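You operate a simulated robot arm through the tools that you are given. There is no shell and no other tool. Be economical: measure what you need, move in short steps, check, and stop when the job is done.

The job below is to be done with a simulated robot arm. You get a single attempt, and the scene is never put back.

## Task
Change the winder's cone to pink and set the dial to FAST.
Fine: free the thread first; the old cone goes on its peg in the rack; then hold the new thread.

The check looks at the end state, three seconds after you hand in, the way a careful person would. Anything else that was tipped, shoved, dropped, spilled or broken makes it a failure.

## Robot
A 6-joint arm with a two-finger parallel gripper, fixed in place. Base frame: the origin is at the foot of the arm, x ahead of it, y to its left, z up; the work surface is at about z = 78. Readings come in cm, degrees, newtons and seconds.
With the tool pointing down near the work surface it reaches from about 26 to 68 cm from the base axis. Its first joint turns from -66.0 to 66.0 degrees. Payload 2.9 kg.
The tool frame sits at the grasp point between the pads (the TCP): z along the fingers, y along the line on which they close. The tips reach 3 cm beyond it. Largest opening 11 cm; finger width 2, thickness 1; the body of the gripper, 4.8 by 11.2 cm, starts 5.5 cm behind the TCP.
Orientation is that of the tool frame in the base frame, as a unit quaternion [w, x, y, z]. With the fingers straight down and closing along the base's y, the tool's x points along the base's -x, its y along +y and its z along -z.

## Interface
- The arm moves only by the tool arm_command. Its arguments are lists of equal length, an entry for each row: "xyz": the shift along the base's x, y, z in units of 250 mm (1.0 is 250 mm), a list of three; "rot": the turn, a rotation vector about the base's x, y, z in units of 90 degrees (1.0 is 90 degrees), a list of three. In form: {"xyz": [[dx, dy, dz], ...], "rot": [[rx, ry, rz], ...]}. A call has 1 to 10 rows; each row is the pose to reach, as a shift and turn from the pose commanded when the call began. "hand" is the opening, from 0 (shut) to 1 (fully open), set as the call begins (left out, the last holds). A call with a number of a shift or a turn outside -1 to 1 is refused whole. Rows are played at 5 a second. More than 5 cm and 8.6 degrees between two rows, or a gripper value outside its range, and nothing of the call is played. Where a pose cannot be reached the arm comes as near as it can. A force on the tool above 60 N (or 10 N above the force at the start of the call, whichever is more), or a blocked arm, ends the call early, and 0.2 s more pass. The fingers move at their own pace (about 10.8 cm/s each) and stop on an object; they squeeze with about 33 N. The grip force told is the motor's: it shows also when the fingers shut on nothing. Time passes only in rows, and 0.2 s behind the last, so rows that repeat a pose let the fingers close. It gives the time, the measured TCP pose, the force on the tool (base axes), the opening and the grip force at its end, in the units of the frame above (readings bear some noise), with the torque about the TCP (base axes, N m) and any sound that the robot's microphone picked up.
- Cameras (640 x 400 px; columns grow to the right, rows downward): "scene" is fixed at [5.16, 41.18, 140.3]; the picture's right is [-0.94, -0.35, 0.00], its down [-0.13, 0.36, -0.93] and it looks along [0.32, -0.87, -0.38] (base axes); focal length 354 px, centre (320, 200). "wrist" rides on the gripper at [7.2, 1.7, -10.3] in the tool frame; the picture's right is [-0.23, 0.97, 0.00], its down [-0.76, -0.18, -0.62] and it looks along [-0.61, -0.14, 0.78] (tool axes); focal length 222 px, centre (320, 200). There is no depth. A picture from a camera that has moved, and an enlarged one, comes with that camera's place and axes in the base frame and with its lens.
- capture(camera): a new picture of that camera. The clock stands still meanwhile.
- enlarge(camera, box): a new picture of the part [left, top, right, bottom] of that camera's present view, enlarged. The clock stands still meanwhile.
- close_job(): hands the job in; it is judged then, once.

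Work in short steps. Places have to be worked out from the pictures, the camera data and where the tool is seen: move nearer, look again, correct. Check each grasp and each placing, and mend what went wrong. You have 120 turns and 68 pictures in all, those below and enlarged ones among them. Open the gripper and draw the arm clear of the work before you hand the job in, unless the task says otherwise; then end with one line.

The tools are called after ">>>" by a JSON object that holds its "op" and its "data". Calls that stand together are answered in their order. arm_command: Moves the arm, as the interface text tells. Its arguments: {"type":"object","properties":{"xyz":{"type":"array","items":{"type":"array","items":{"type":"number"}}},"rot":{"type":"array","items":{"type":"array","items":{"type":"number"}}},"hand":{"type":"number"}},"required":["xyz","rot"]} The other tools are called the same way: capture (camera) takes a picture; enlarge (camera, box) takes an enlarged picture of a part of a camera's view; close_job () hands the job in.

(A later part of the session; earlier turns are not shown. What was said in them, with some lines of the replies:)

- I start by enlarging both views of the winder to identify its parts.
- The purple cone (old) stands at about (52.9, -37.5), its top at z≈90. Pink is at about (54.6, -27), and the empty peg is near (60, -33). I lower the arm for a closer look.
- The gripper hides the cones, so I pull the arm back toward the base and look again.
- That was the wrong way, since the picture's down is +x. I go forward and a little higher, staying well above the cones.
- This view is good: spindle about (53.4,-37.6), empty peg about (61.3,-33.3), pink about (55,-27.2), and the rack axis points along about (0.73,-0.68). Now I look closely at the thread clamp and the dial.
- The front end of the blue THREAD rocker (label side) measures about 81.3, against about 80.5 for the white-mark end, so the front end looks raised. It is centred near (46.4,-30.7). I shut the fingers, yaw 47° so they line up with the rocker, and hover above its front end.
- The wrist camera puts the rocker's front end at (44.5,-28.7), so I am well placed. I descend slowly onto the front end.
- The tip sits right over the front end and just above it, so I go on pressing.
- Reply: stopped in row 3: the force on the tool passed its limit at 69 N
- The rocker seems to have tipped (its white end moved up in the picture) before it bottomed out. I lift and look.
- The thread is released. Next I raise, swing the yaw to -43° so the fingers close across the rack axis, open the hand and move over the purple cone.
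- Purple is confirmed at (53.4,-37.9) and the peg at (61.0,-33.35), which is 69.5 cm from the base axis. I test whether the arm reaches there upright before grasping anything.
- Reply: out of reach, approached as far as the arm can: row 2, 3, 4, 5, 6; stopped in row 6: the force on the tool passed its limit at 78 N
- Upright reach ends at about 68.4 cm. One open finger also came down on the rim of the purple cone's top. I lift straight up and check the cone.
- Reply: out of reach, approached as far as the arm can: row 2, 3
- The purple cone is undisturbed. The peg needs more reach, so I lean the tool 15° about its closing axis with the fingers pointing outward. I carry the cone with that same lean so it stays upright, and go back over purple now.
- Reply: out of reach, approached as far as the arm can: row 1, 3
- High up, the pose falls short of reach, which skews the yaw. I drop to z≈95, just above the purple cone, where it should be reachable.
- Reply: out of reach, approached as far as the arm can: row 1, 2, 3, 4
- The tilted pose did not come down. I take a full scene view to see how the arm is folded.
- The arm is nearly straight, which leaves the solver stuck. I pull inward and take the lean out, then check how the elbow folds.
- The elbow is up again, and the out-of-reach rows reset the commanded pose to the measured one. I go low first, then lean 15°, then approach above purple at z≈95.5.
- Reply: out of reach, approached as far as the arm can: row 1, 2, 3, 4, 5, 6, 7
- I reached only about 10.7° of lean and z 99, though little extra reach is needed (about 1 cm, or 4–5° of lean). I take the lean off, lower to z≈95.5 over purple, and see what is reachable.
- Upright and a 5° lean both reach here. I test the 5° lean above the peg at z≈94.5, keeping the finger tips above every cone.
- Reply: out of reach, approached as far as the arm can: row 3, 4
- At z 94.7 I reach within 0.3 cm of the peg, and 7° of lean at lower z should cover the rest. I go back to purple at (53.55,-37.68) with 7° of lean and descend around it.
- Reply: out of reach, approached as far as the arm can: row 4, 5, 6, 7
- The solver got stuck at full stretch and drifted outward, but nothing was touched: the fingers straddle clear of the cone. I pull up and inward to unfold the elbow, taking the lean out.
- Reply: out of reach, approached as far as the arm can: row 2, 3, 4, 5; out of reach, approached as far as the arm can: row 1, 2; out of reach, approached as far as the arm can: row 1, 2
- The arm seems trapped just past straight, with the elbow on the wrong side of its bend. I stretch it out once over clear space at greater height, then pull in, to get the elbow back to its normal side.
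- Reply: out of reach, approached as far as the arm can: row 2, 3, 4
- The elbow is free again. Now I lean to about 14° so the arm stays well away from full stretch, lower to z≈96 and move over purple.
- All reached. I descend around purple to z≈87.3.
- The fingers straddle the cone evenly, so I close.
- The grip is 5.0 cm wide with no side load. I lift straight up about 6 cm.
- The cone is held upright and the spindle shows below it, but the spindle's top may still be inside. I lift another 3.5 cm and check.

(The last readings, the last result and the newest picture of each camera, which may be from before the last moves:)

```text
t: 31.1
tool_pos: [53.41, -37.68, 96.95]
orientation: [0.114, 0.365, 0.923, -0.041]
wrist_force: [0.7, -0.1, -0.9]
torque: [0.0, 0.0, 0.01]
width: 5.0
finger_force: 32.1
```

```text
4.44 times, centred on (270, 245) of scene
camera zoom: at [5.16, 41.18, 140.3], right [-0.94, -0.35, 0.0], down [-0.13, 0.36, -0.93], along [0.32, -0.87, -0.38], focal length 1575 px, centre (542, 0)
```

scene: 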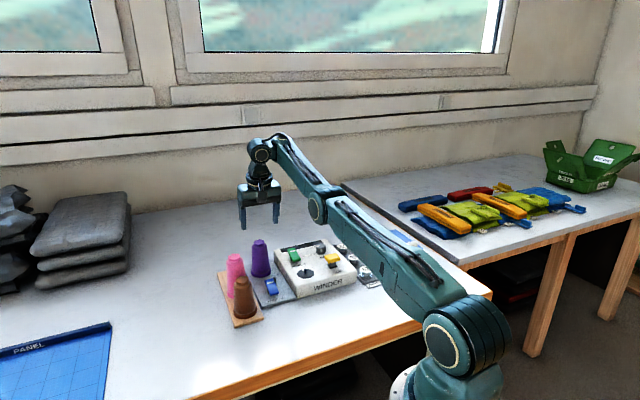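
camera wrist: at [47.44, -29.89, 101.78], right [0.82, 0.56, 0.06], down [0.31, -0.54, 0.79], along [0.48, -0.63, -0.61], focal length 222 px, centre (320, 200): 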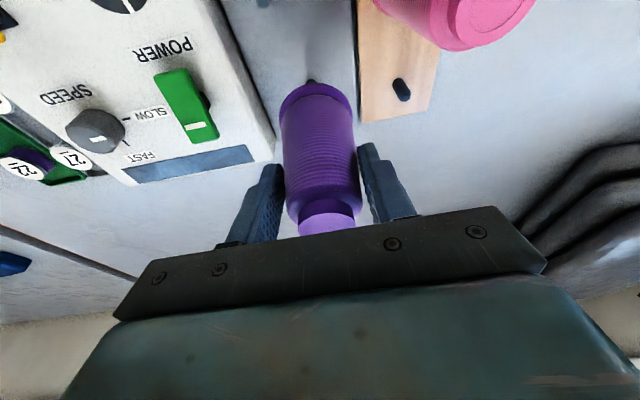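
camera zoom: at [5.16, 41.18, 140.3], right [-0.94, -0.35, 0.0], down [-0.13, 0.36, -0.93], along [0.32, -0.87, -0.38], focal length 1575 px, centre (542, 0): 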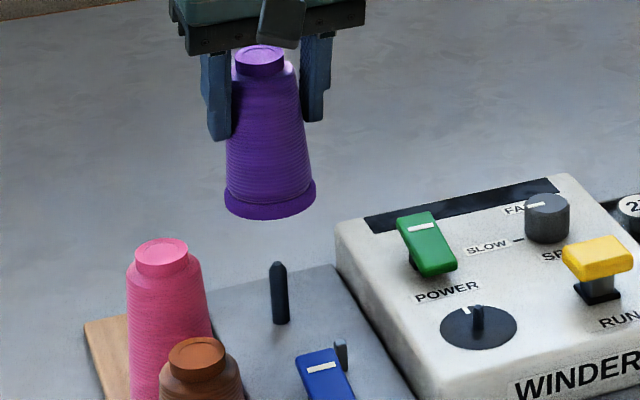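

The cone is free of the spindle, whose top is at about z 83.7. I carry it at this height over the peg at about (61.0,-33.2).

>>> {"op": "arm_command", "data": {"xyz": [[0.08, 0.045, 0], [0.16, 0.09, 0], [0.23, 0.135, 0], [0.302, 0.177, 0], [0.302, 0.177, 0]], "rot": [[0, 0, 0], [0, 0, 0], [0, 0, 0], [0, 0, 0], [0, 0, 0]]}}

>>> {"op": "capture", "data": {"camera": "wrist"}}

>>> {"op": "enlarge", "data": {"camera": "scene", "box": [200, 200, 320, 340]}}

```text
t: 32.2
tool_pos: [61.04, -33.27, 97.0]
orientation: [0.115, 0.364, 0.923, -0.041]
wrist_force: [0.2, 0.3, -1.0]
torque: [0.01, 0.04, 0.03]
width: 4.99
finger_force: 32.9
```

```text
27 pictures are left
camera wrist: at [54.98, -25.58, 105.33], right [0.83, 0.56, 0.06], down [0.31, -0.54, 0.79], along [0.48, -0.63, -0.61], focal length 222 px, centre (320, 200)
```

wrist: 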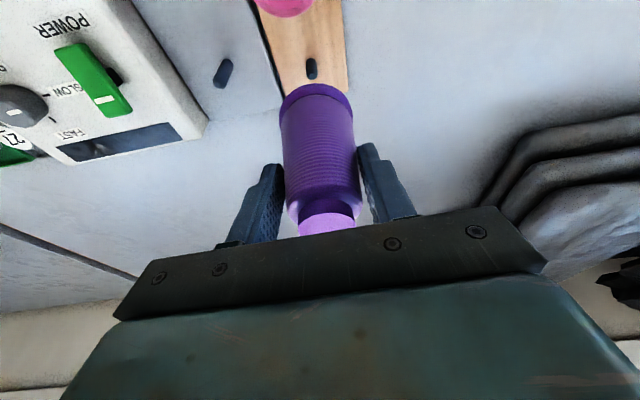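

```text
2.86 times, centred on (260, 270) of scene
camera zoom: at [5.16, 41.18, 140.3], right [-0.94, -0.35, 0.0], down [-0.13, 0.36, -0.93], along [0.32, -0.87, -0.38], focal length 1013 px, centre (491, 0)
```

zoom: 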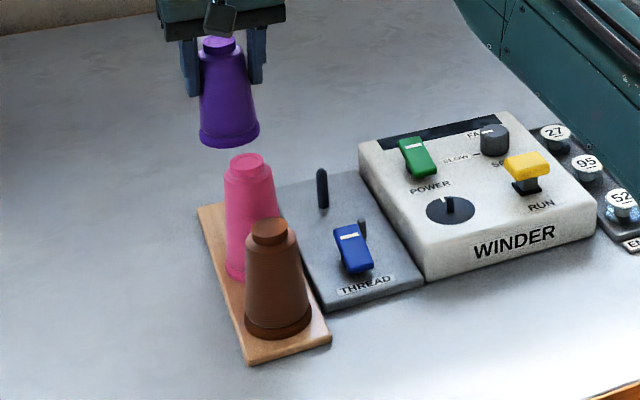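

Both the spindle and the peg are visible now. I enlarge for a precise relative fix.

>>> {"op": "enlarge", "data": {"camera": "wrist", "box": [200, 30, 360, 130]}}

```text
4.00 times, centred on (280, 80) of wrist
camera zoom: at [54.98, -25.58, 105.33], right [0.83, 0.56, 0.06], down [0.31, -0.54, 0.79], along [0.48, -0.63, -0.61], focal length 888 px, centre (480, 680)
```

zoom: 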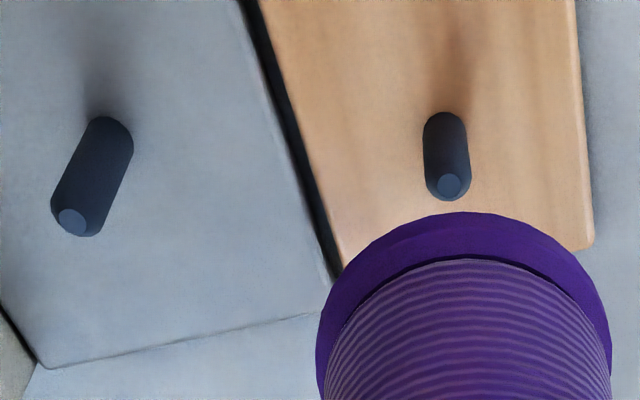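

In the same frame the peg minus the spindle is about (7.4, 4.7), so the TCP target for the peg is about (60.85,-32.95). I shift there and lower until the cone's bottom is just above the peg top.

>>> {"op": "arm_command", "data": {"xyz": [[-0.007, 0.012, -0.08], [-0.007, 0.012, -0.16], [-0.007, 0.012, -0.23], [-0.007, 0.012, -0.23]], "rot": [[0, 0, 0], [0, 0, 0], [0, 0, 0], [0, 0, 0]]}}

>>> {"op": "enlarge", "data": {"camera": "wrist", "box": [200, 0, 420, 150]}}

```text
t: 33.2
tool_pos: [60.83, -32.91, 90.97]
orientation: [0.115, 0.364, 0.923, -0.039]
wrist_force: [0.3, -0.4, -1.0]
torque: [0.0, 0.01, -0.02]
width: 5.01
finger_force: 33.0
```

```text
2.67 times, centred on (310, 75) of wrist
camera zoom: at [54.78, -25.17, 99.4], right [0.82, 0.56, 0.06], down [0.31, -0.54, 0.79], along [0.48, -0.63, -0.61], focal length 592 px, centre (347, 533)
```

zoom: 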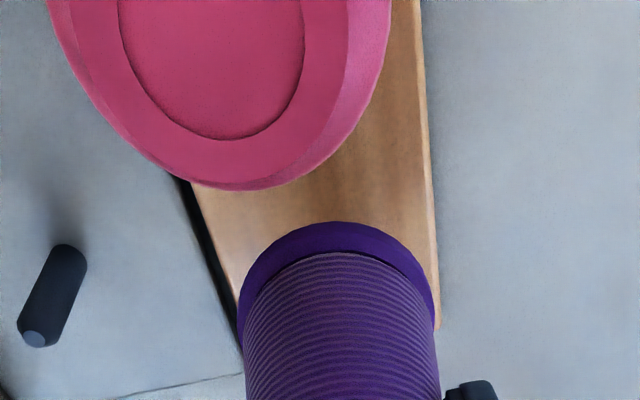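

I lower gently and watch the force; contact with the peg top would come near TCP z≈90.

>>> {"op": "arm_command", "data": {"xyz": [[0, 0, -0.015], [0, 0, -0.03], [0, 0, -0.045], [0, 0, -0.06]], "rot": [[0, 0, 0], [0, 0, 0], [0, 0, 0], [0, 0, 0]]}}

```text
t: 34.2
tool_pos: [60.82, -32.93, 89.59]
orientation: [0.114, 0.365, 0.923, -0.041]
wrist_force: [-0.2, 0.3, -1.3]
torque: [0.01, -0.01, 0.01]
width: 4.94
finger_force: 33.3
```

>>> {"op": "arm_command", "data": {"xyz": [[0, 0, -0.01], [0, 0, -0.02], [0, 0, -0.03]], "rot": [[0, 0, 0], [0, 0, 0], [0, 0, 0]]}}

```text
t: 35.0
tool_pos: [60.72, -33.01, 88.91]
orientation: [0.114, 0.365, 0.923, -0.04]
wrist_force: [-0.3, 0.3, -2.0]
torque: [-0.01, -0.03, -0.02]
width: 4.99
finger_force: 33.7
```

There is no resistance and the cone's bottom should be at z≈81, below the peg top, so the peg is inside. I continue down.

>>> {"op": "arm_command", "data": {"xyz": [[0, 0, -0.015], [0, 0, -0.03], [0, 0, -0.042], [0, 0, -0.054]], "rot": [[0, 0, 0], [0, 0, 0], [0, 0, 0], [0, 0, 0]]}}

>>> {"op": "enlarge", "data": {"camera": "scene", "box": [200, 200, 320, 340]}}

```text
t: 36.0
tool_pos: [60.75, -32.97, 87.5]
orientation: [0.114, 0.364, 0.924, -0.041]
wrist_force: [0.0, -0.4, -0.7]
torque: [0.01, 0.01, 0.0]
width: 4.98
finger_force: 32.9
```

```text
2.86 times, centred on (260, 270) of scene
camera zoom: at [5.16, 41.18, 140.3], right [-0.94, -0.35, 0.0], down [-0.13, 0.36, -0.93], along [0.32, -0.87, -0.38], focal length 1013 px, centre (491, 0)
```

zoom: 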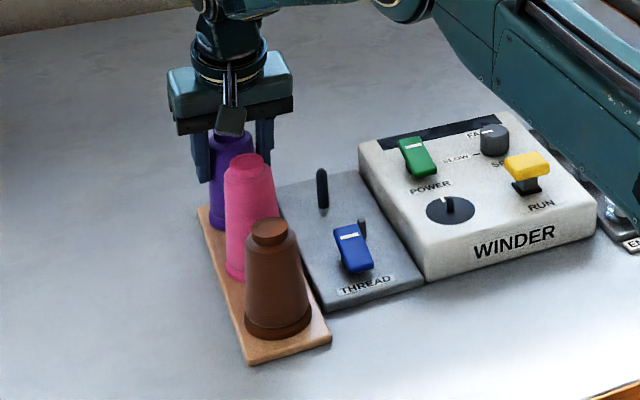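

It went down freely onto the peg and the row lines up. I creep down until it seats.

>>> {"op": "arm_command", "data": {"xyz": [[0, 0, -0.008], [0, 0, -0.016], [0, 0, -0.022]], "rot": [[0, 0, 0], [0, 0, 0], [0, 0, 0]]}}

```text
t: 36.9
tool_pos: [60.82, -32.91, 87.22]
orientation: [0.116, 0.365, 0.923, -0.041]
wrist_force: [-10.5, 2.1, 19.6]
torque: [0.58, 0.54, 0.23]
width: 4.98
finger_force: 32.4
```

It is seated (20 N upward). I open and rise to z≈97, a height already shown to be reachable here.

>>> {"op": "arm_command", "data": {"hand": 0.75, "xyz": [[0, 0, 0.006], [0, 0, 0.006], [0, 0, 0.006], [0, 0, 0.1], [0, 0, 0.25], [0, 0, 0.39]], "rot": [[0, 0, 0], [0, 0, 0], [0, 0, 0], [0, 0, 0], [0, 0, 0], [0, 0, 0]]}}

>>> {"op": "capture", "data": {"camera": "wrist"}}

>>> {"op": "enlarge", "data": {"camera": "scene", "box": [200, 200, 320, 340]}}

```text
t: 38.2
tool_pos: [60.71, -33.02, 96.65]
orientation: [0.113, 0.364, 0.924, -0.04]
wrist_force: [0.0, -0.3, -0.2]
torque: [-0.01, 0.02, -0.01]
width: 8.26
finger_force: 0.1
```

```text
22 pictures are left
camera wrist: at [54.77, -25.25, 105.05], right [0.82, 0.56, 0.06], down [0.31, -0.54, 0.79], along [0.47, -0.63, -0.62], focal length 222 px, centre (320, 200)
```

wrist: 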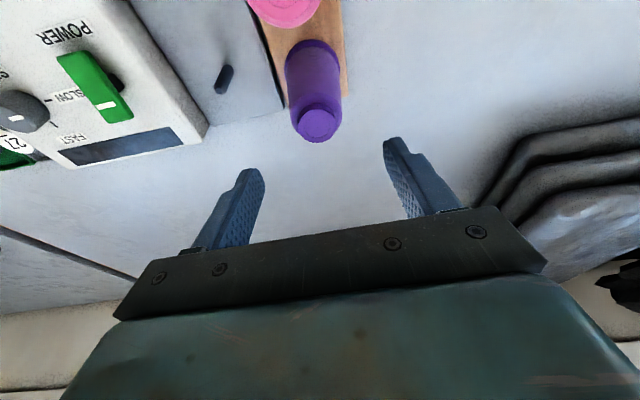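

```text
2.86 times, centred on (260, 270) of scene
camera zoom: at [5.15, 41.18, 140.3], right [-0.94, -0.35, 0.0], down [-0.13, 0.36, -0.93], along [0.32, -0.87, -0.38], focal length 1013 px, centre (491, 0)
```

zoom: 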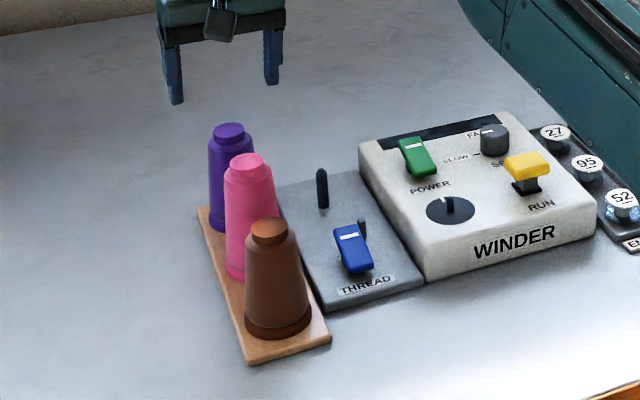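

Purple stands on its peg. Now pink: one peg pitch back puts the TCP at about (54.6,-27.0). I move above it at the same height and check alignment.

>>> {"op": "arm_command", "data": {"xyz": [[-0.08, 0.08, 0.01], [-0.16, 0.16, 0.01], [-0.245, 0.24, 0.01], [-0.245, 0.24, 0.01]], "rot": [[0, 0, 0], [0, 0, 0], [0, 0, 0], [0, 0, 0]]}}

>>> {"op": "capture", "data": {"camera": "wrist"}}

```text
t: 39.2
tool_pos: [54.8, -26.98, 96.96]
orientation: [0.114, 0.365, 0.923, -0.04]
wrist_force: [-0.3, 1.0, 0.5]
torque: [0.01, 0.03, -0.02]
width: 8.25
finger_force: 0.1
```

```text
20 pictures are left
camera wrist: at [48.65, -19.29, 105.26], right [0.82, 0.56, 0.06], down [0.31, -0.54, 0.79], along [0.48, -0.63, -0.61], focal length 222 px, centre (320, 200)
```

wrist: 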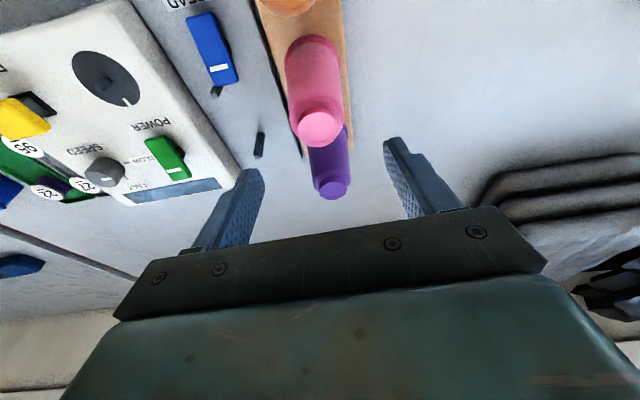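

Pink appears in the same image place as purple did after its release, so I am aligned. I descend and grip.

>>> {"op": "arm_command", "data": {"xyz": [[0.004, 0.003, -0.1], [0.004, 0.003, -0.2], [0.004, 0.003, -0.3], [0.004, 0.003, -0.386], [0.004, 0.003, -0.386]], "rot": [[0, 0, 0], [0, 0, 0], [0, 0, 0], [0, 0, 0], [0, 0, 0]]}}

>>> {"op": "arm_command", "data": {"hand": 0, "xyz": [[0, 0, 0], [0, 0, 0], [0, 0, 0]], "rot": [[0, 0, 0], [0, 0, 0], [0, 0, 0]]}}

>>> {"op": "capture", "data": {"camera": "wrist"}}

```text
t: 40.5
tool_pos: [54.86, -26.76, 87.38]
orientation: [0.114, 0.364, 0.923, -0.04]
wrist_force: [0.9, 1.0, 0.9]
torque: [0.02, -0.04, -0.05]
width: 8.24
finger_force: 0.1
```

```text
t: 41.2
tool_pos: [54.78, -26.9, 87.32]
orientation: [0.114, 0.365, 0.923, -0.041]
wrist_force: [-0.8, -0.4, -0.9]
torque: [-0.06, 0.01, -0.03]
width: 5.05
finger_force: 33.2
```

```text
19 pictures are left
camera wrist: at [48.75, -19.13, 95.71], right [0.82, 0.56, 0.06], down [0.31, -0.54, 0.79], along [0.48, -0.63, -0.61], focal length 222 px, centre (320, 200)
```

wrist: 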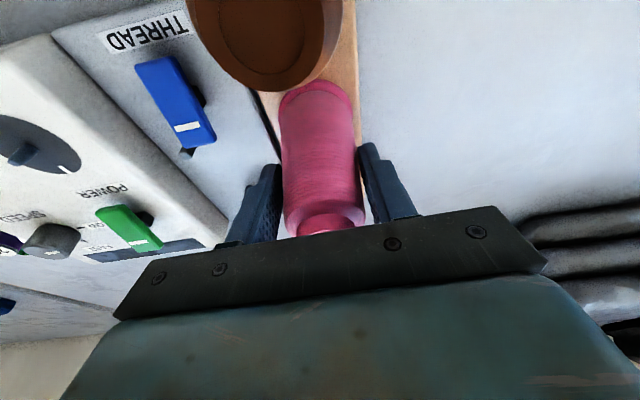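

The grip matches how purple was held. I lift clear of its peg.

>>> {"op": "arm_command", "data": {"xyz": [[0, 0, 0.04], [0, 0, 0.12], [0, 0, 0.22], [0, 0, 0.32], [0, 0, 0.388], [0, 0, 0.388]], "rot": [[0, 0, 0], [0, 0, 0], [0, 0, 0], [0, 0, 0], [0, 0, 0], [0, 0, 0]]}}

>>> {"op": "enlarge", "data": {"camera": "scene", "box": [200, 190, 320, 330]}}

```text
t: 42.6
tool_pos: [54.67, -26.79, 97.0]
orientation: [0.114, 0.364, 0.923, -0.041]
wrist_force: [0.1, 0.3, -1.4]
torque: [0.02, 0.03, -0.01]
width: 5.03
finger_force: 32.6
```

```text
2.86 times, centred on (260, 260) of scene
camera zoom: at [5.16, 41.18, 140.3], right [-0.94, -0.35, 0.0], down [-0.13, 0.36, -0.93], along [0.32, -0.87, -0.38], focal length 1013 px, centre (491, 29)
```

zoom: 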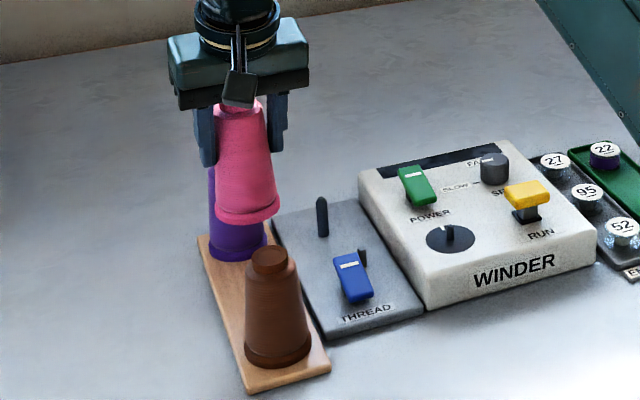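

Pink is held upright and the rack is undisturbed. I carry it over the spindle, bowing inward to stay clear of purple.

>>> {"op": "arm_command", "data": {"xyz": [[-0.06, -0.09, 0.02], [-0.1, -0.2, 0.02], [-0.09, -0.3, 0.02], [-0.06, -0.39, 0.01], [-0.05, -0.429, 0], [-0.05, -0.429, 0]], "rot": [[0, 0, 0], [0, 0, 0], [0, 0, 0], [0, 0, 0], [0, 0, 0], [0, 0, 0]]}}

>>> {"op": "enlarge", "data": {"camera": "wrist", "box": [200, 30, 440, 230]}}

>>> {"op": "enlarge", "data": {"camera": "scene", "box": [220, 200, 320, 290]}}

```text
t: 44.0
tool_pos: [53.5, -37.78, 96.95]
orientation: [0.114, 0.364, 0.923, -0.041]
wrist_force: [0.3, -0.9, -1.7]
torque: [0.01, 0.05, -0.01]
width: 5.04
finger_force: 33.4
```

```text
2.00 times, centred on (320, 130) of wrist
camera zoom: at [47.52, -29.97, 105.33], right [0.82, 0.56, 0.06], down [0.31, -0.54, 0.79], along [0.47, -0.63, -0.61], focal length 444 px, centre (320, 340)
```

zoom: 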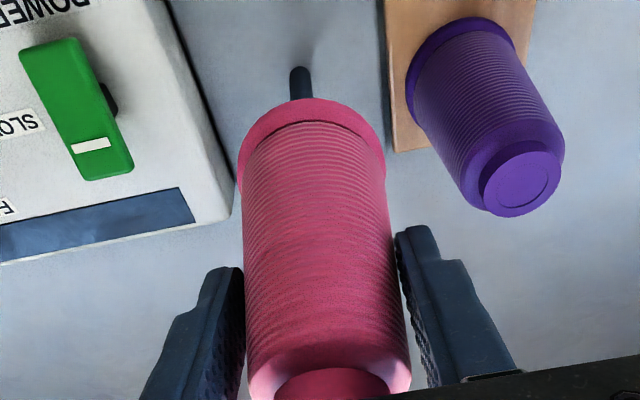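

```text
4.44 times, centred on (270, 245) of scene
camera zoom: at [5.16, 41.17, 140.3], right [-0.94, -0.35, 0.0], down [-0.13, 0.36, -0.93], along [0.32, -0.87, -0.38], focal length 1575 px, centre (542, 0)
```

zoom: 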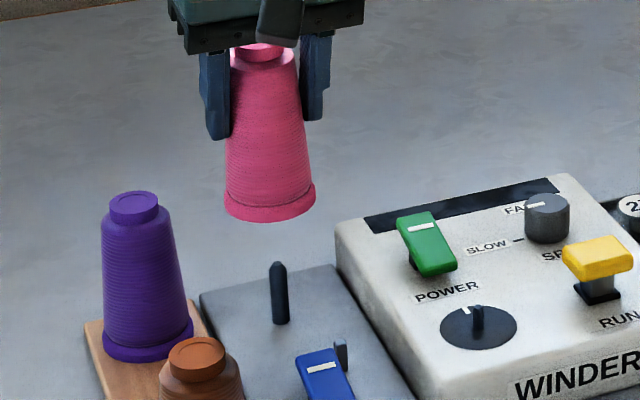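

Pink's place over the spindle matches purple's lift-off picture almost exactly. I lower to just above the spindle, then ease it on.

>>> {"op": "arm_command", "data": {"xyz": [[0, 0.002, -0.07], [0, 0.002, -0.14], [0, 0.002, -0.18], [0, 0.002, -0.2], [0, 0.002, -0.22], [0, 0.002, -0.24], [0, 0.002, -0.26]], "rot": [[0, 0, 0], [0, 0, 0], [0, 0, 0], [0, 0, 0], [0, 0, 0], [0, 0, 0], [0, 0, 0]]}}

>>> {"op": "enlarge", "data": {"camera": "scene", "box": [220, 200, 320, 290]}}

```text
t: 45.6
tool_pos: [53.5, -37.62, 90.5]
orientation: [0.114, 0.364, 0.923, -0.041]
wrist_force: [-0.4, -0.3, -1.5]
torque: [0.04, -0.01, 0.0]
width: 5.06
finger_force: 33.2
```

```text
4.44 times, centred on (270, 245) of scene
camera zoom: at [5.16, 41.17, 140.3], right [-0.94, -0.35, 0.0], down [-0.13, 0.36, -0.93], along [0.32, -0.87, -0.38], focal length 1575 px, centre (542, 0)
```

zoom: 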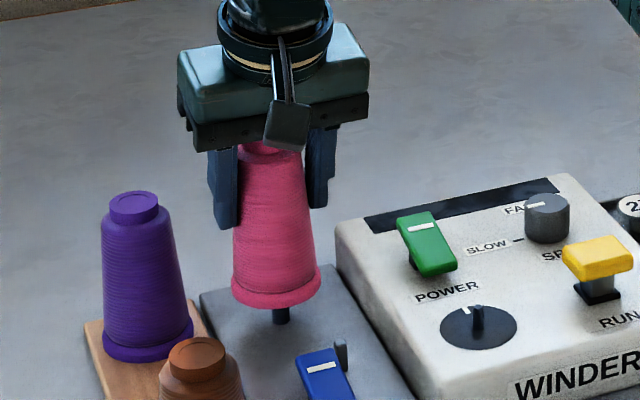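

It is sliding on with no resistance. I continue down until it seats.

>>> {"op": "arm_command", "data": {"xyz": [[0, 0, -0.03], [0, 0, -0.06], [0, 0, -0.09], [0, 0, -0.11], [0, 0, -0.12], [0, 0, -0.127]], "rot": [[0, 0, 0], [0, 0, 0], [0, 0, 0], [0, 0, 0], [0, 0, 0], [0, 0, 0]]}}

```text
t: 47.0
tool_pos: [53.46, -37.55, 87.56]
orientation: [0.116, 0.364, 0.923, -0.041]
wrist_force: [-8.4, 7.6, 19.1]
torque: [0.38, 0.91, -0.17]
width: 5.03
finger_force: 33.4
```

It is seated (19 N at the expected height). I release and rise.

>>> {"op": "arm_command", "data": {"hand": 0.75, "xyz": [[0, 0, 0.006], [0, 0, 0.006], [0, 0, 0.006], [0, 0, 0.1], [0, 0, 0.24], [0, 0, 0.37]], "rot": [[0, 0, 0], [0, 0, 0], [0, 0, 0], [0, 0, 0], [0, 0, 0], [0, 0, 0]]}}

>>> {"op": "enlarge", "data": {"camera": "scene", "box": [210, 210, 360, 320]}}

```text
t: 48.5
tool_pos: [53.53, -37.68, 96.7]
orientation: [0.114, 0.364, 0.923, -0.04]
wrist_force: [0.0, 0.3, 0.3]
torque: [0.01, -0.01, -0.01]
width: 8.26
finger_force: 0.0
```

```text
3.64 times, centred on (285, 265) of scene
camera zoom: at [5.15, 41.18, 140.3], right [-0.94, -0.35, 0.0], down [-0.13, 0.36, -0.93], along [0.32, -0.87, -0.38], focal length 1289 px, centre (447, -36)
```

zoom: 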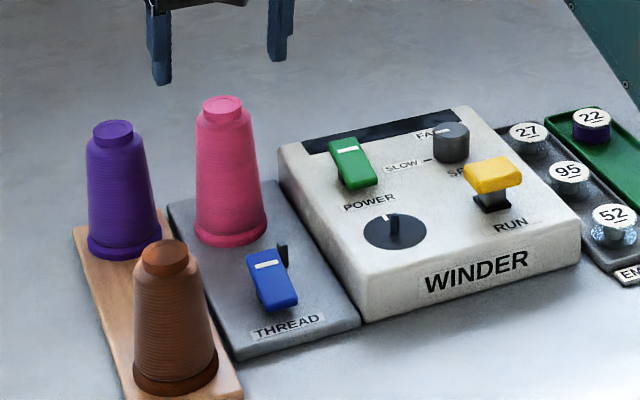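

Both cones stand properly. Next I hold the thread by pressing the white-mark end of the blue rocker. I close the hand, stand the tool upright and hover over about (47.8,-31.8).

>>> {"op": "arm_command", "data": {"hand": 0, "xyz": [[-0.06, 0.06, 0.02], [-0.12, 0.12, 0.02], [-0.18, 0.18, 0], [-0.228, 0.234, -0.06], [-0.228, 0.234, -0.2], [-0.228, 0.234, -0.3], [-0.228, 0.234, -0.36]], "rot": [[0.05, 0.055, 0], [0.105, 0.113, 0], [0.105, 0.113, 0], [0.105, 0.113, 0], [0.105, 0.113, 0], [0.105, 0.113, 0], [0.105, 0.113, 0]]}}

>>> {"op": "capture", "data": {"camera": "wrist"}}

>>> {"op": "enlarge", "data": {"camera": "scene", "box": [220, 210, 320, 310]}}

```text
t: 50.0
tool_pos: [47.7, -31.68, 87.47]
orientation: [0.001, 0.367, 0.93, 0.003]
wrist_force: [-0.3, 0.5, 1.1]
torque: [0.0, 0.01, 0.04]
width: 0.0
finger_force: 33.4
```

```text
13 pictures are left
camera wrist: at [43.36, -25.51, 97.81], right [0.83, 0.56, 0.01], down [0.43, -0.65, 0.62], along [0.35, -0.51, -0.78], focal length 222 px, centre (320, 200)
```

wrist: 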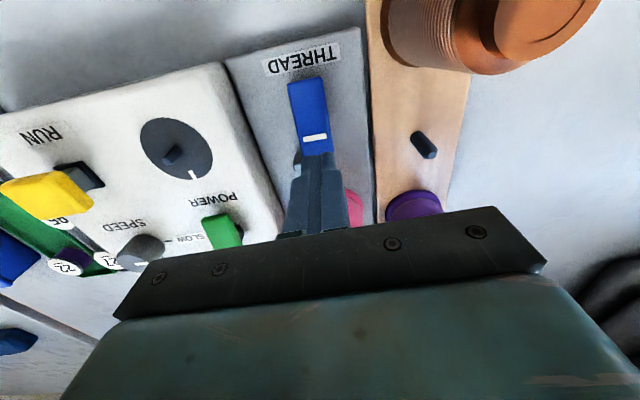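

```text
4.00 times, centred on (270, 260) of scene
camera zoom: at [5.16, 41.18, 140.3], right [-0.94, -0.35, 0.0], down [-0.13, 0.36, -0.93], along [0.32, -0.87, -0.38], focal length 1418 px, centre (520, -40)
```

zoom: 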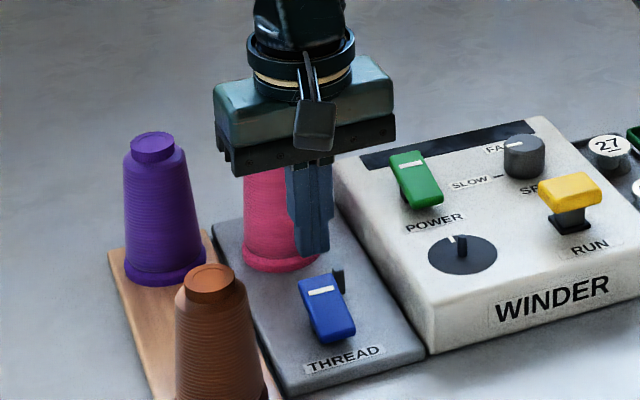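

The tip is over the white-mark end and clear of the guide post. I press down gently.

>>> {"op": "arm_command", "data": {"xyz": [[-0.006, 0.004, -0.05], [-0.006, 0.004, -0.1], [-0.006, 0.004, -0.12], [-0.006, 0.004, -0.135], [-0.006, 0.004, -0.15], [-0.006, 0.004, -0.165]], "rot": [[0, 0, 0], [0, 0, 0], [0, 0, 0], [0, 0, 0], [0, 0, 0], [0, 0, 0]]}}

>>> {"op": "arm_command", "data": {"xyz": [[0, 0, 0.1], [0, 0, 0.28], [0, 0, 0.46]], "rot": [[0, 0, 0], [0, 0, 0], [0, 0, 0]]}}

>>> {"op": "enlarge", "data": {"camera": "scene", "box": [220, 210, 320, 310]}}

```text
t: 51.5
tool_pos: [47.89, -31.86, 84.17]
orientation: [0.009, 0.368, 0.93, 0.003]
wrist_force: [-4.8, 0.1, 50.7]
torque: [0.3, 0.46, 0.11]
width: 0.0
finger_force: 32.9
```

```text
t: 52.2
tool_pos: [47.34, -31.63, 94.73]
orientation: [0.0, 0.368, 0.93, 0.003]
wrist_force: [-0.4, 0.0, -0.5]
torque: [0.01, 0.01, -0.02]
width: 0.0
finger_force: 33.1
```

```text
4.00 times, centred on (270, 260) of scene
camera zoom: at [5.15, 41.18, 140.3], right [-0.94, -0.35, 0.0], down [-0.13, 0.36, -0.93], along [0.32, -0.87, -0.38], focal length 1418 px, centre (520, -40)
```

zoom: 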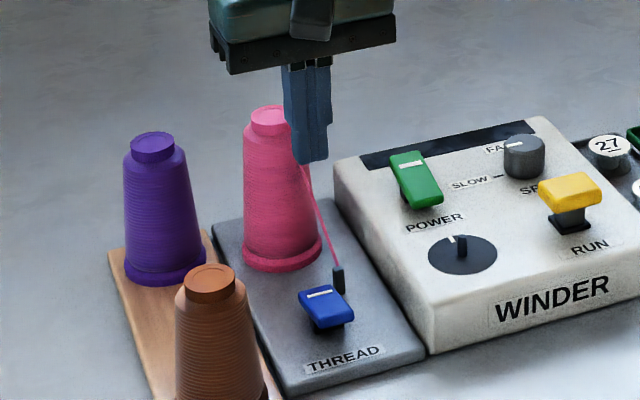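

The pink thread is now held. Next is the dial at about (38.7,-50.6), with its mark at SLOW and FAST roughly a quarter turn clockwise from above. I go above it, yaw to 0° to leave room to turn, and open to about 6 cm.

>>> {"op": "arm_command", "data": {"hand": 0.55, "xyz": [[-0.03, -0.05, 0.1], [-0.08, -0.15, 0.12], [-0.13, -0.27, 0.12], [-0.19, -0.4, 0.1], [-0.25, -0.54, 0.08], [-0.3, -0.66, 0.04], [-0.344, -0.756, 0], [-0.344, -0.756, 0]], "rot": [[0, 0, 0.07], [0, 0, 0.14], [0, 0, 0.21], [0, 0, 0.28], [0, 0, 0.35], [0, 0, 0.42], [0, 0, 0.478], [0, 0, 0.478]]}}

>>> {"op": "capture", "data": {"camera": "wrist"}}

```text
t: 54.0
tool_pos: [38.89, -50.5, 95.08]
orientation: [0.0, 0.0, 1.0, 0.004]
wrist_force: [-0.1, -0.1, -1.6]
torque: [0.02, 0.0, 0.0]
width: 6.04
finger_force: 0.1
```

```text
10 pictures are left
camera wrist: at [31.62, -48.82, 105.41], right [0.23, 0.97, 0.01], down [0.76, -0.18, 0.62], along [0.61, -0.14, -0.78], focal length 222 px, centre (320, 200)
```

wrist: 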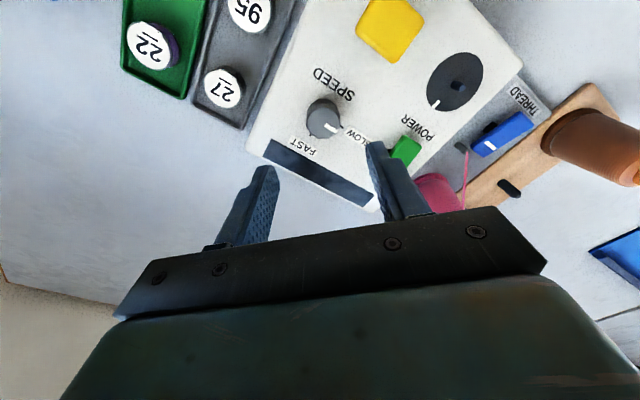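

>>> {"op": "enlarge", "data": {"camera": "wrist", "box": [260, 70, 400, 190]}}

```text
3.33 times, centred on (330, 130) of wrist
camera zoom: at [31.62, -48.82, 105.41], right [0.23, 0.97, 0.01], down [0.76, -0.18, 0.62], along [0.61, -0.14, -0.78], focal length 740 px, centre (287, 433)
```

zoom: 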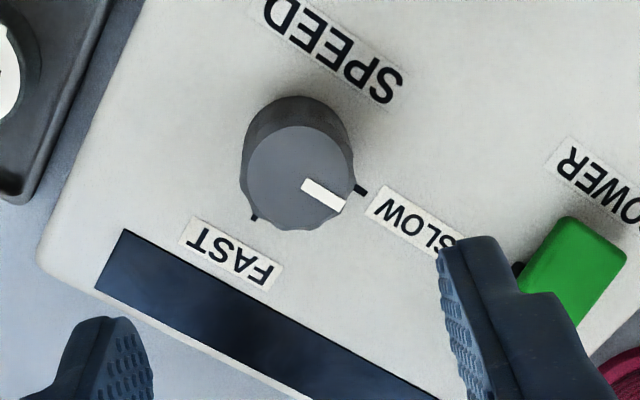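

The refined dial centre is about (38.95,-50.2), and SLOW→FAST is about 90° clockwise. I descend around the knob, keeping the tips just above the housing (z≈82.5).

>>> {"op": "arm_command", "data": {"xyz": [[0.003, 0.012, -0.12], [0.003, 0.012, -0.24], [0.003, 0.012, -0.32], [0.003, 0.012, -0.36], [0.003, 0.012, -0.36]], "rot": [[0, 0, 0], [0, 0, 0], [0, 0, 0], [0, 0, 0], [0, 0, 0]]}}

>>> {"op": "enlarge", "data": {"camera": "scene", "box": [270, 210, 370, 300]}}

```text
t: 55.2
tool_pos: [39.13, -50.34, 85.95]
orientation: [0.0, 0.0, 1.0, 0.004]
wrist_force: [-0.7, -0.3, 0.3]
torque: [-0.01, -0.02, -0.03]
width: 6.06
finger_force: 0.0
```

```text
4.44 times, centred on (320, 255) of scene
camera zoom: at [5.16, 41.18, 140.3], right [-0.94, -0.35, 0.0], down [-0.13, 0.36, -0.93], along [0.32, -0.87, -0.38], focal length 1575 px, centre (320, -44)
```

zoom: 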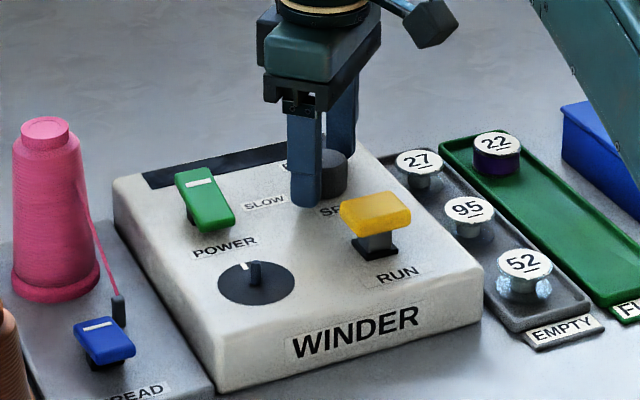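

The knob sits between the fingers, and my projection check agrees. I grip it.

>>> {"op": "arm_command", "data": {"hand": 0, "xyz": [[0, 0, 0], [0, 0, 0], [0, 0, 0]], "rot": [[0, 0, 0], [0, 0, 0], [0, 0, 0]]}}

```text
t: 56.0
tool_pos: [39.04, -50.06, 85.99]
orientation: [-0.002, -0.002, 1.0, 0.006]
wrist_force: [-3.2, 27.1, 5.3]
torque: [-0.41, 0.71, -0.01]
width: 3.08
finger_force: 44.9
```

Gripped (3.1 cm wide), but with a 27 N side push toward +y, so I recentre by about 0.25 cm.

>>> {"op": "arm_command", "data": {"xyz": [[0, 0.006, 0], [0, 0.011, 0]], "rot": [[0, 0, 0], [0, 0, 0]]}}

```text
t: 56.6
tool_pos: [38.94, -50.09, 86.01]
orientation: [0.0, 0.002, 1.0, 0.002]
wrist_force: [-0.3, 7.5, -0.9]
torque: [-0.11, 1.0, -0.01]
width: 3.06
finger_force: 44.9
```

The side load is down to 7 N. I turn clockwise, 60° first.

>>> {"op": "arm_command", "data": {"xyz": [[0, 0.002, 0], [0, 0.002, 0], [0, 0.002, 0], [0, 0.002, 0], [0, 0.002, 0], [0, 0.002, 0], [0, 0.002, 0], [0, 0.002, 0], [0, 0.002, 0], [0, 0.002, 0]], "rot": [[0, 0, -0.067], [0, 0, -0.133], [0, 0, -0.2], [0, 0, -0.267], [0, 0, -0.333], [0, 0, -0.4], [0, 0, -0.467], [0, 0, -0.533], [0, 0, -0.6], [0, 0, -0.667]]}}

```text
t: 58.9
tool_pos: [39.04, -50.21, 86.08]
orientation: [0.004, 0.505, 0.863, 0.002]
wrist_force: [-7.3, -33.3, 5.8]
torque: [-0.51, 1.03, 0.06]
width: 3.06
finger_force: 45.2
```

It turned 60°. I ease the side load and turn the remaining 30°.

>>> {"op": "arm_command", "data": {"xyz": [[0, -0.006, 0], [-0.002, -0.01, 0], [-0.002, -0.01, 0], [-0.002, -0.01, 0], [-0.002, -0.01, 0], [-0.002, -0.01, 0]], "rot": [[0, 0, -0.05], [0, 0, -0.117], [0, 0, -0.183], [0, 0, -0.25], [0, 0, -0.333], [0, 0, -0.333]]}}

>>> {"op": "enlarge", "data": {"camera": "scene", "box": [270, 210, 370, 300]}}

```text
t: 60.2
tool_pos: [38.83, -50.27, 85.95]
orientation: [0.003, 0.709, 0.705, 0.002]
wrist_force: [-19.4, -13.2, 22.2]
torque: [0.43, 1.15, 0.15]
width: 3.08
finger_force: 44.9
```

```text
4.44 times, centred on (320, 255) of scene
camera zoom: at [5.09, 41.18, 140.3], right [-0.94, -0.35, 0.0], down [-0.13, 0.36, -0.93], along [0.32, -0.87, -0.38], focal length 1575 px, centre (320, -44)
```

zoom: 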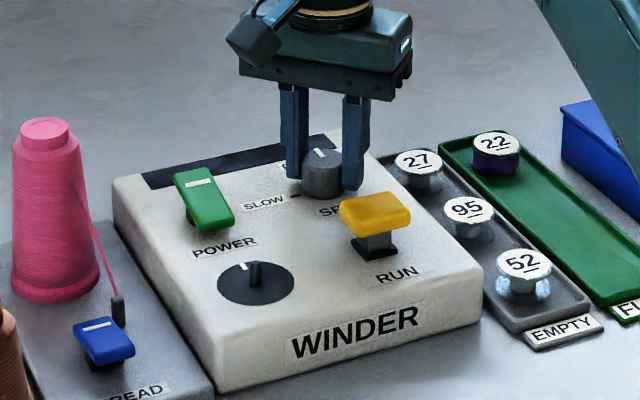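

The mark points to the back now. I release, rise and check against the FAST tick.

>>> {"op": "arm_command", "data": {"hand": 0.5, "xyz": [[0, 0, 0], [0, 0, 0], [0, 0, 0.08], [0, 0, 0.24], [0, 0, 0.38]], "rot": [[0, 0, 0], [0, 0, 0], [0, 0, 0], [0, 0, 0], [0, 0, 0]]}}

>>> {"op": "capture", "data": {"camera": "wrist"}}

```text
t: 61.5
tool_pos: [39.12, -50.27, 95.24]
orientation: [0.002, 0.708, 0.706, 0.002]
wrist_force: [-0.9, -0.7, -0.8]
torque: [-0.01, 0.01, -0.01]
width: 5.51
finger_force: 0.1
```

```text
6 pictures are left
camera wrist: at [40.51, -42.88, 105.77], right [0.97, -0.23, 0.01], down [-0.18, -0.76, 0.62], along [-0.14, -0.61, -0.78], focal length 222 px, centre (320, 200)
```

wrist: 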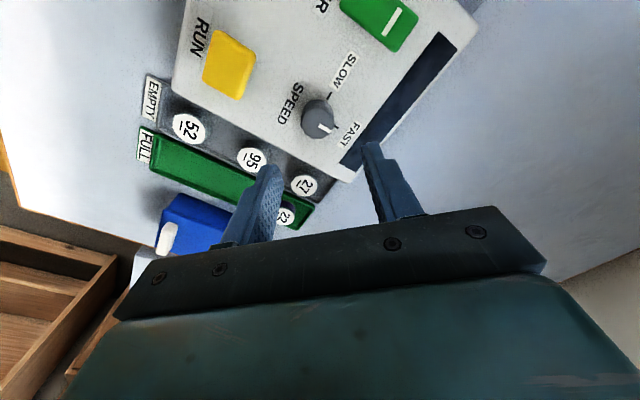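

>>> {"op": "enlarge", "data": {"camera": "wrist", "box": [280, 60, 380, 160]}}

```text
4.00 times, centred on (330, 110) of wrist
camera zoom: at [40.51, -42.88, 105.77], right [0.97, -0.23, 0.01], down [-0.18, -0.76, 0.62], along [-0.14, -0.61, -0.78], focal length 888 px, centre (280, 560)
```

zoom: 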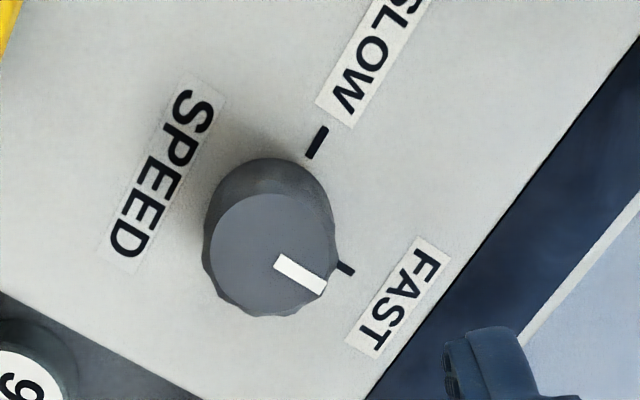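

The mark lies on the FAST tick (about -44° measured, tick about -45°). I open fully and draw the arm up and back, then take a final look.

>>> {"op": "arm_command", "data": {"hand": 1, "xyz": [[-0.03, 0.04, 0.12], [-0.06, 0.08, 0.24], [-0.1, 0.14, 0.36], [-0.15, 0.2, 0.46], [-0.2, 0.26, 0.56]], "rot": [[0, 0, 0.05], [0, 0, 0.1], [0, 0, 0.15], [0, 0, 0.2], [0, 0, 0.25]]}}

>>> {"op": "enlarge", "data": {"camera": "scene", "box": [200, 210, 400, 335]}}

```text
t: 62.6
tool_pos: [34.07, -43.6, 109.32]
orientation: [0.002, 0.555, 0.832, 0.003]
wrist_force: [-0.2, -0.1, 0.2]
torque: [0.0, -0.02, 0.01]
width: 11.02
finger_force: 0.1
```

```text
3.20 times, centred on (300, 272) of scene
camera zoom: at [5.16, 41.18, 140.3], right [-0.94, -0.35, 0.0], down [-0.13, 0.36, -0.93], along [0.32, -0.87, -0.38], focal length 1134 px, centre (384, -32)
```

zoom: 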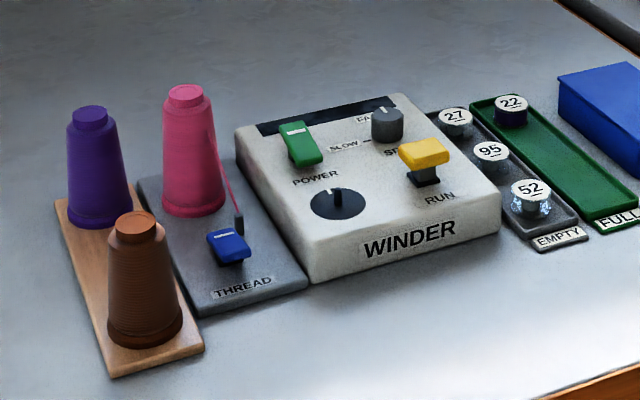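

The last picture shows pink on the spindle with its thread held, purple on its peg, the dial at FAST and everything else in place, so I hand in.

>>> {"op": "close_job", "data": {}}

```text
The job is handed in.
```

The pink cone is on the winder with its thread held, the purple cone is back on its own peg in the rack, and the dial is set to FAST; a finger pressed briefly on the purple cone's top early on, but the cone did not move and nothing else was disturbed.
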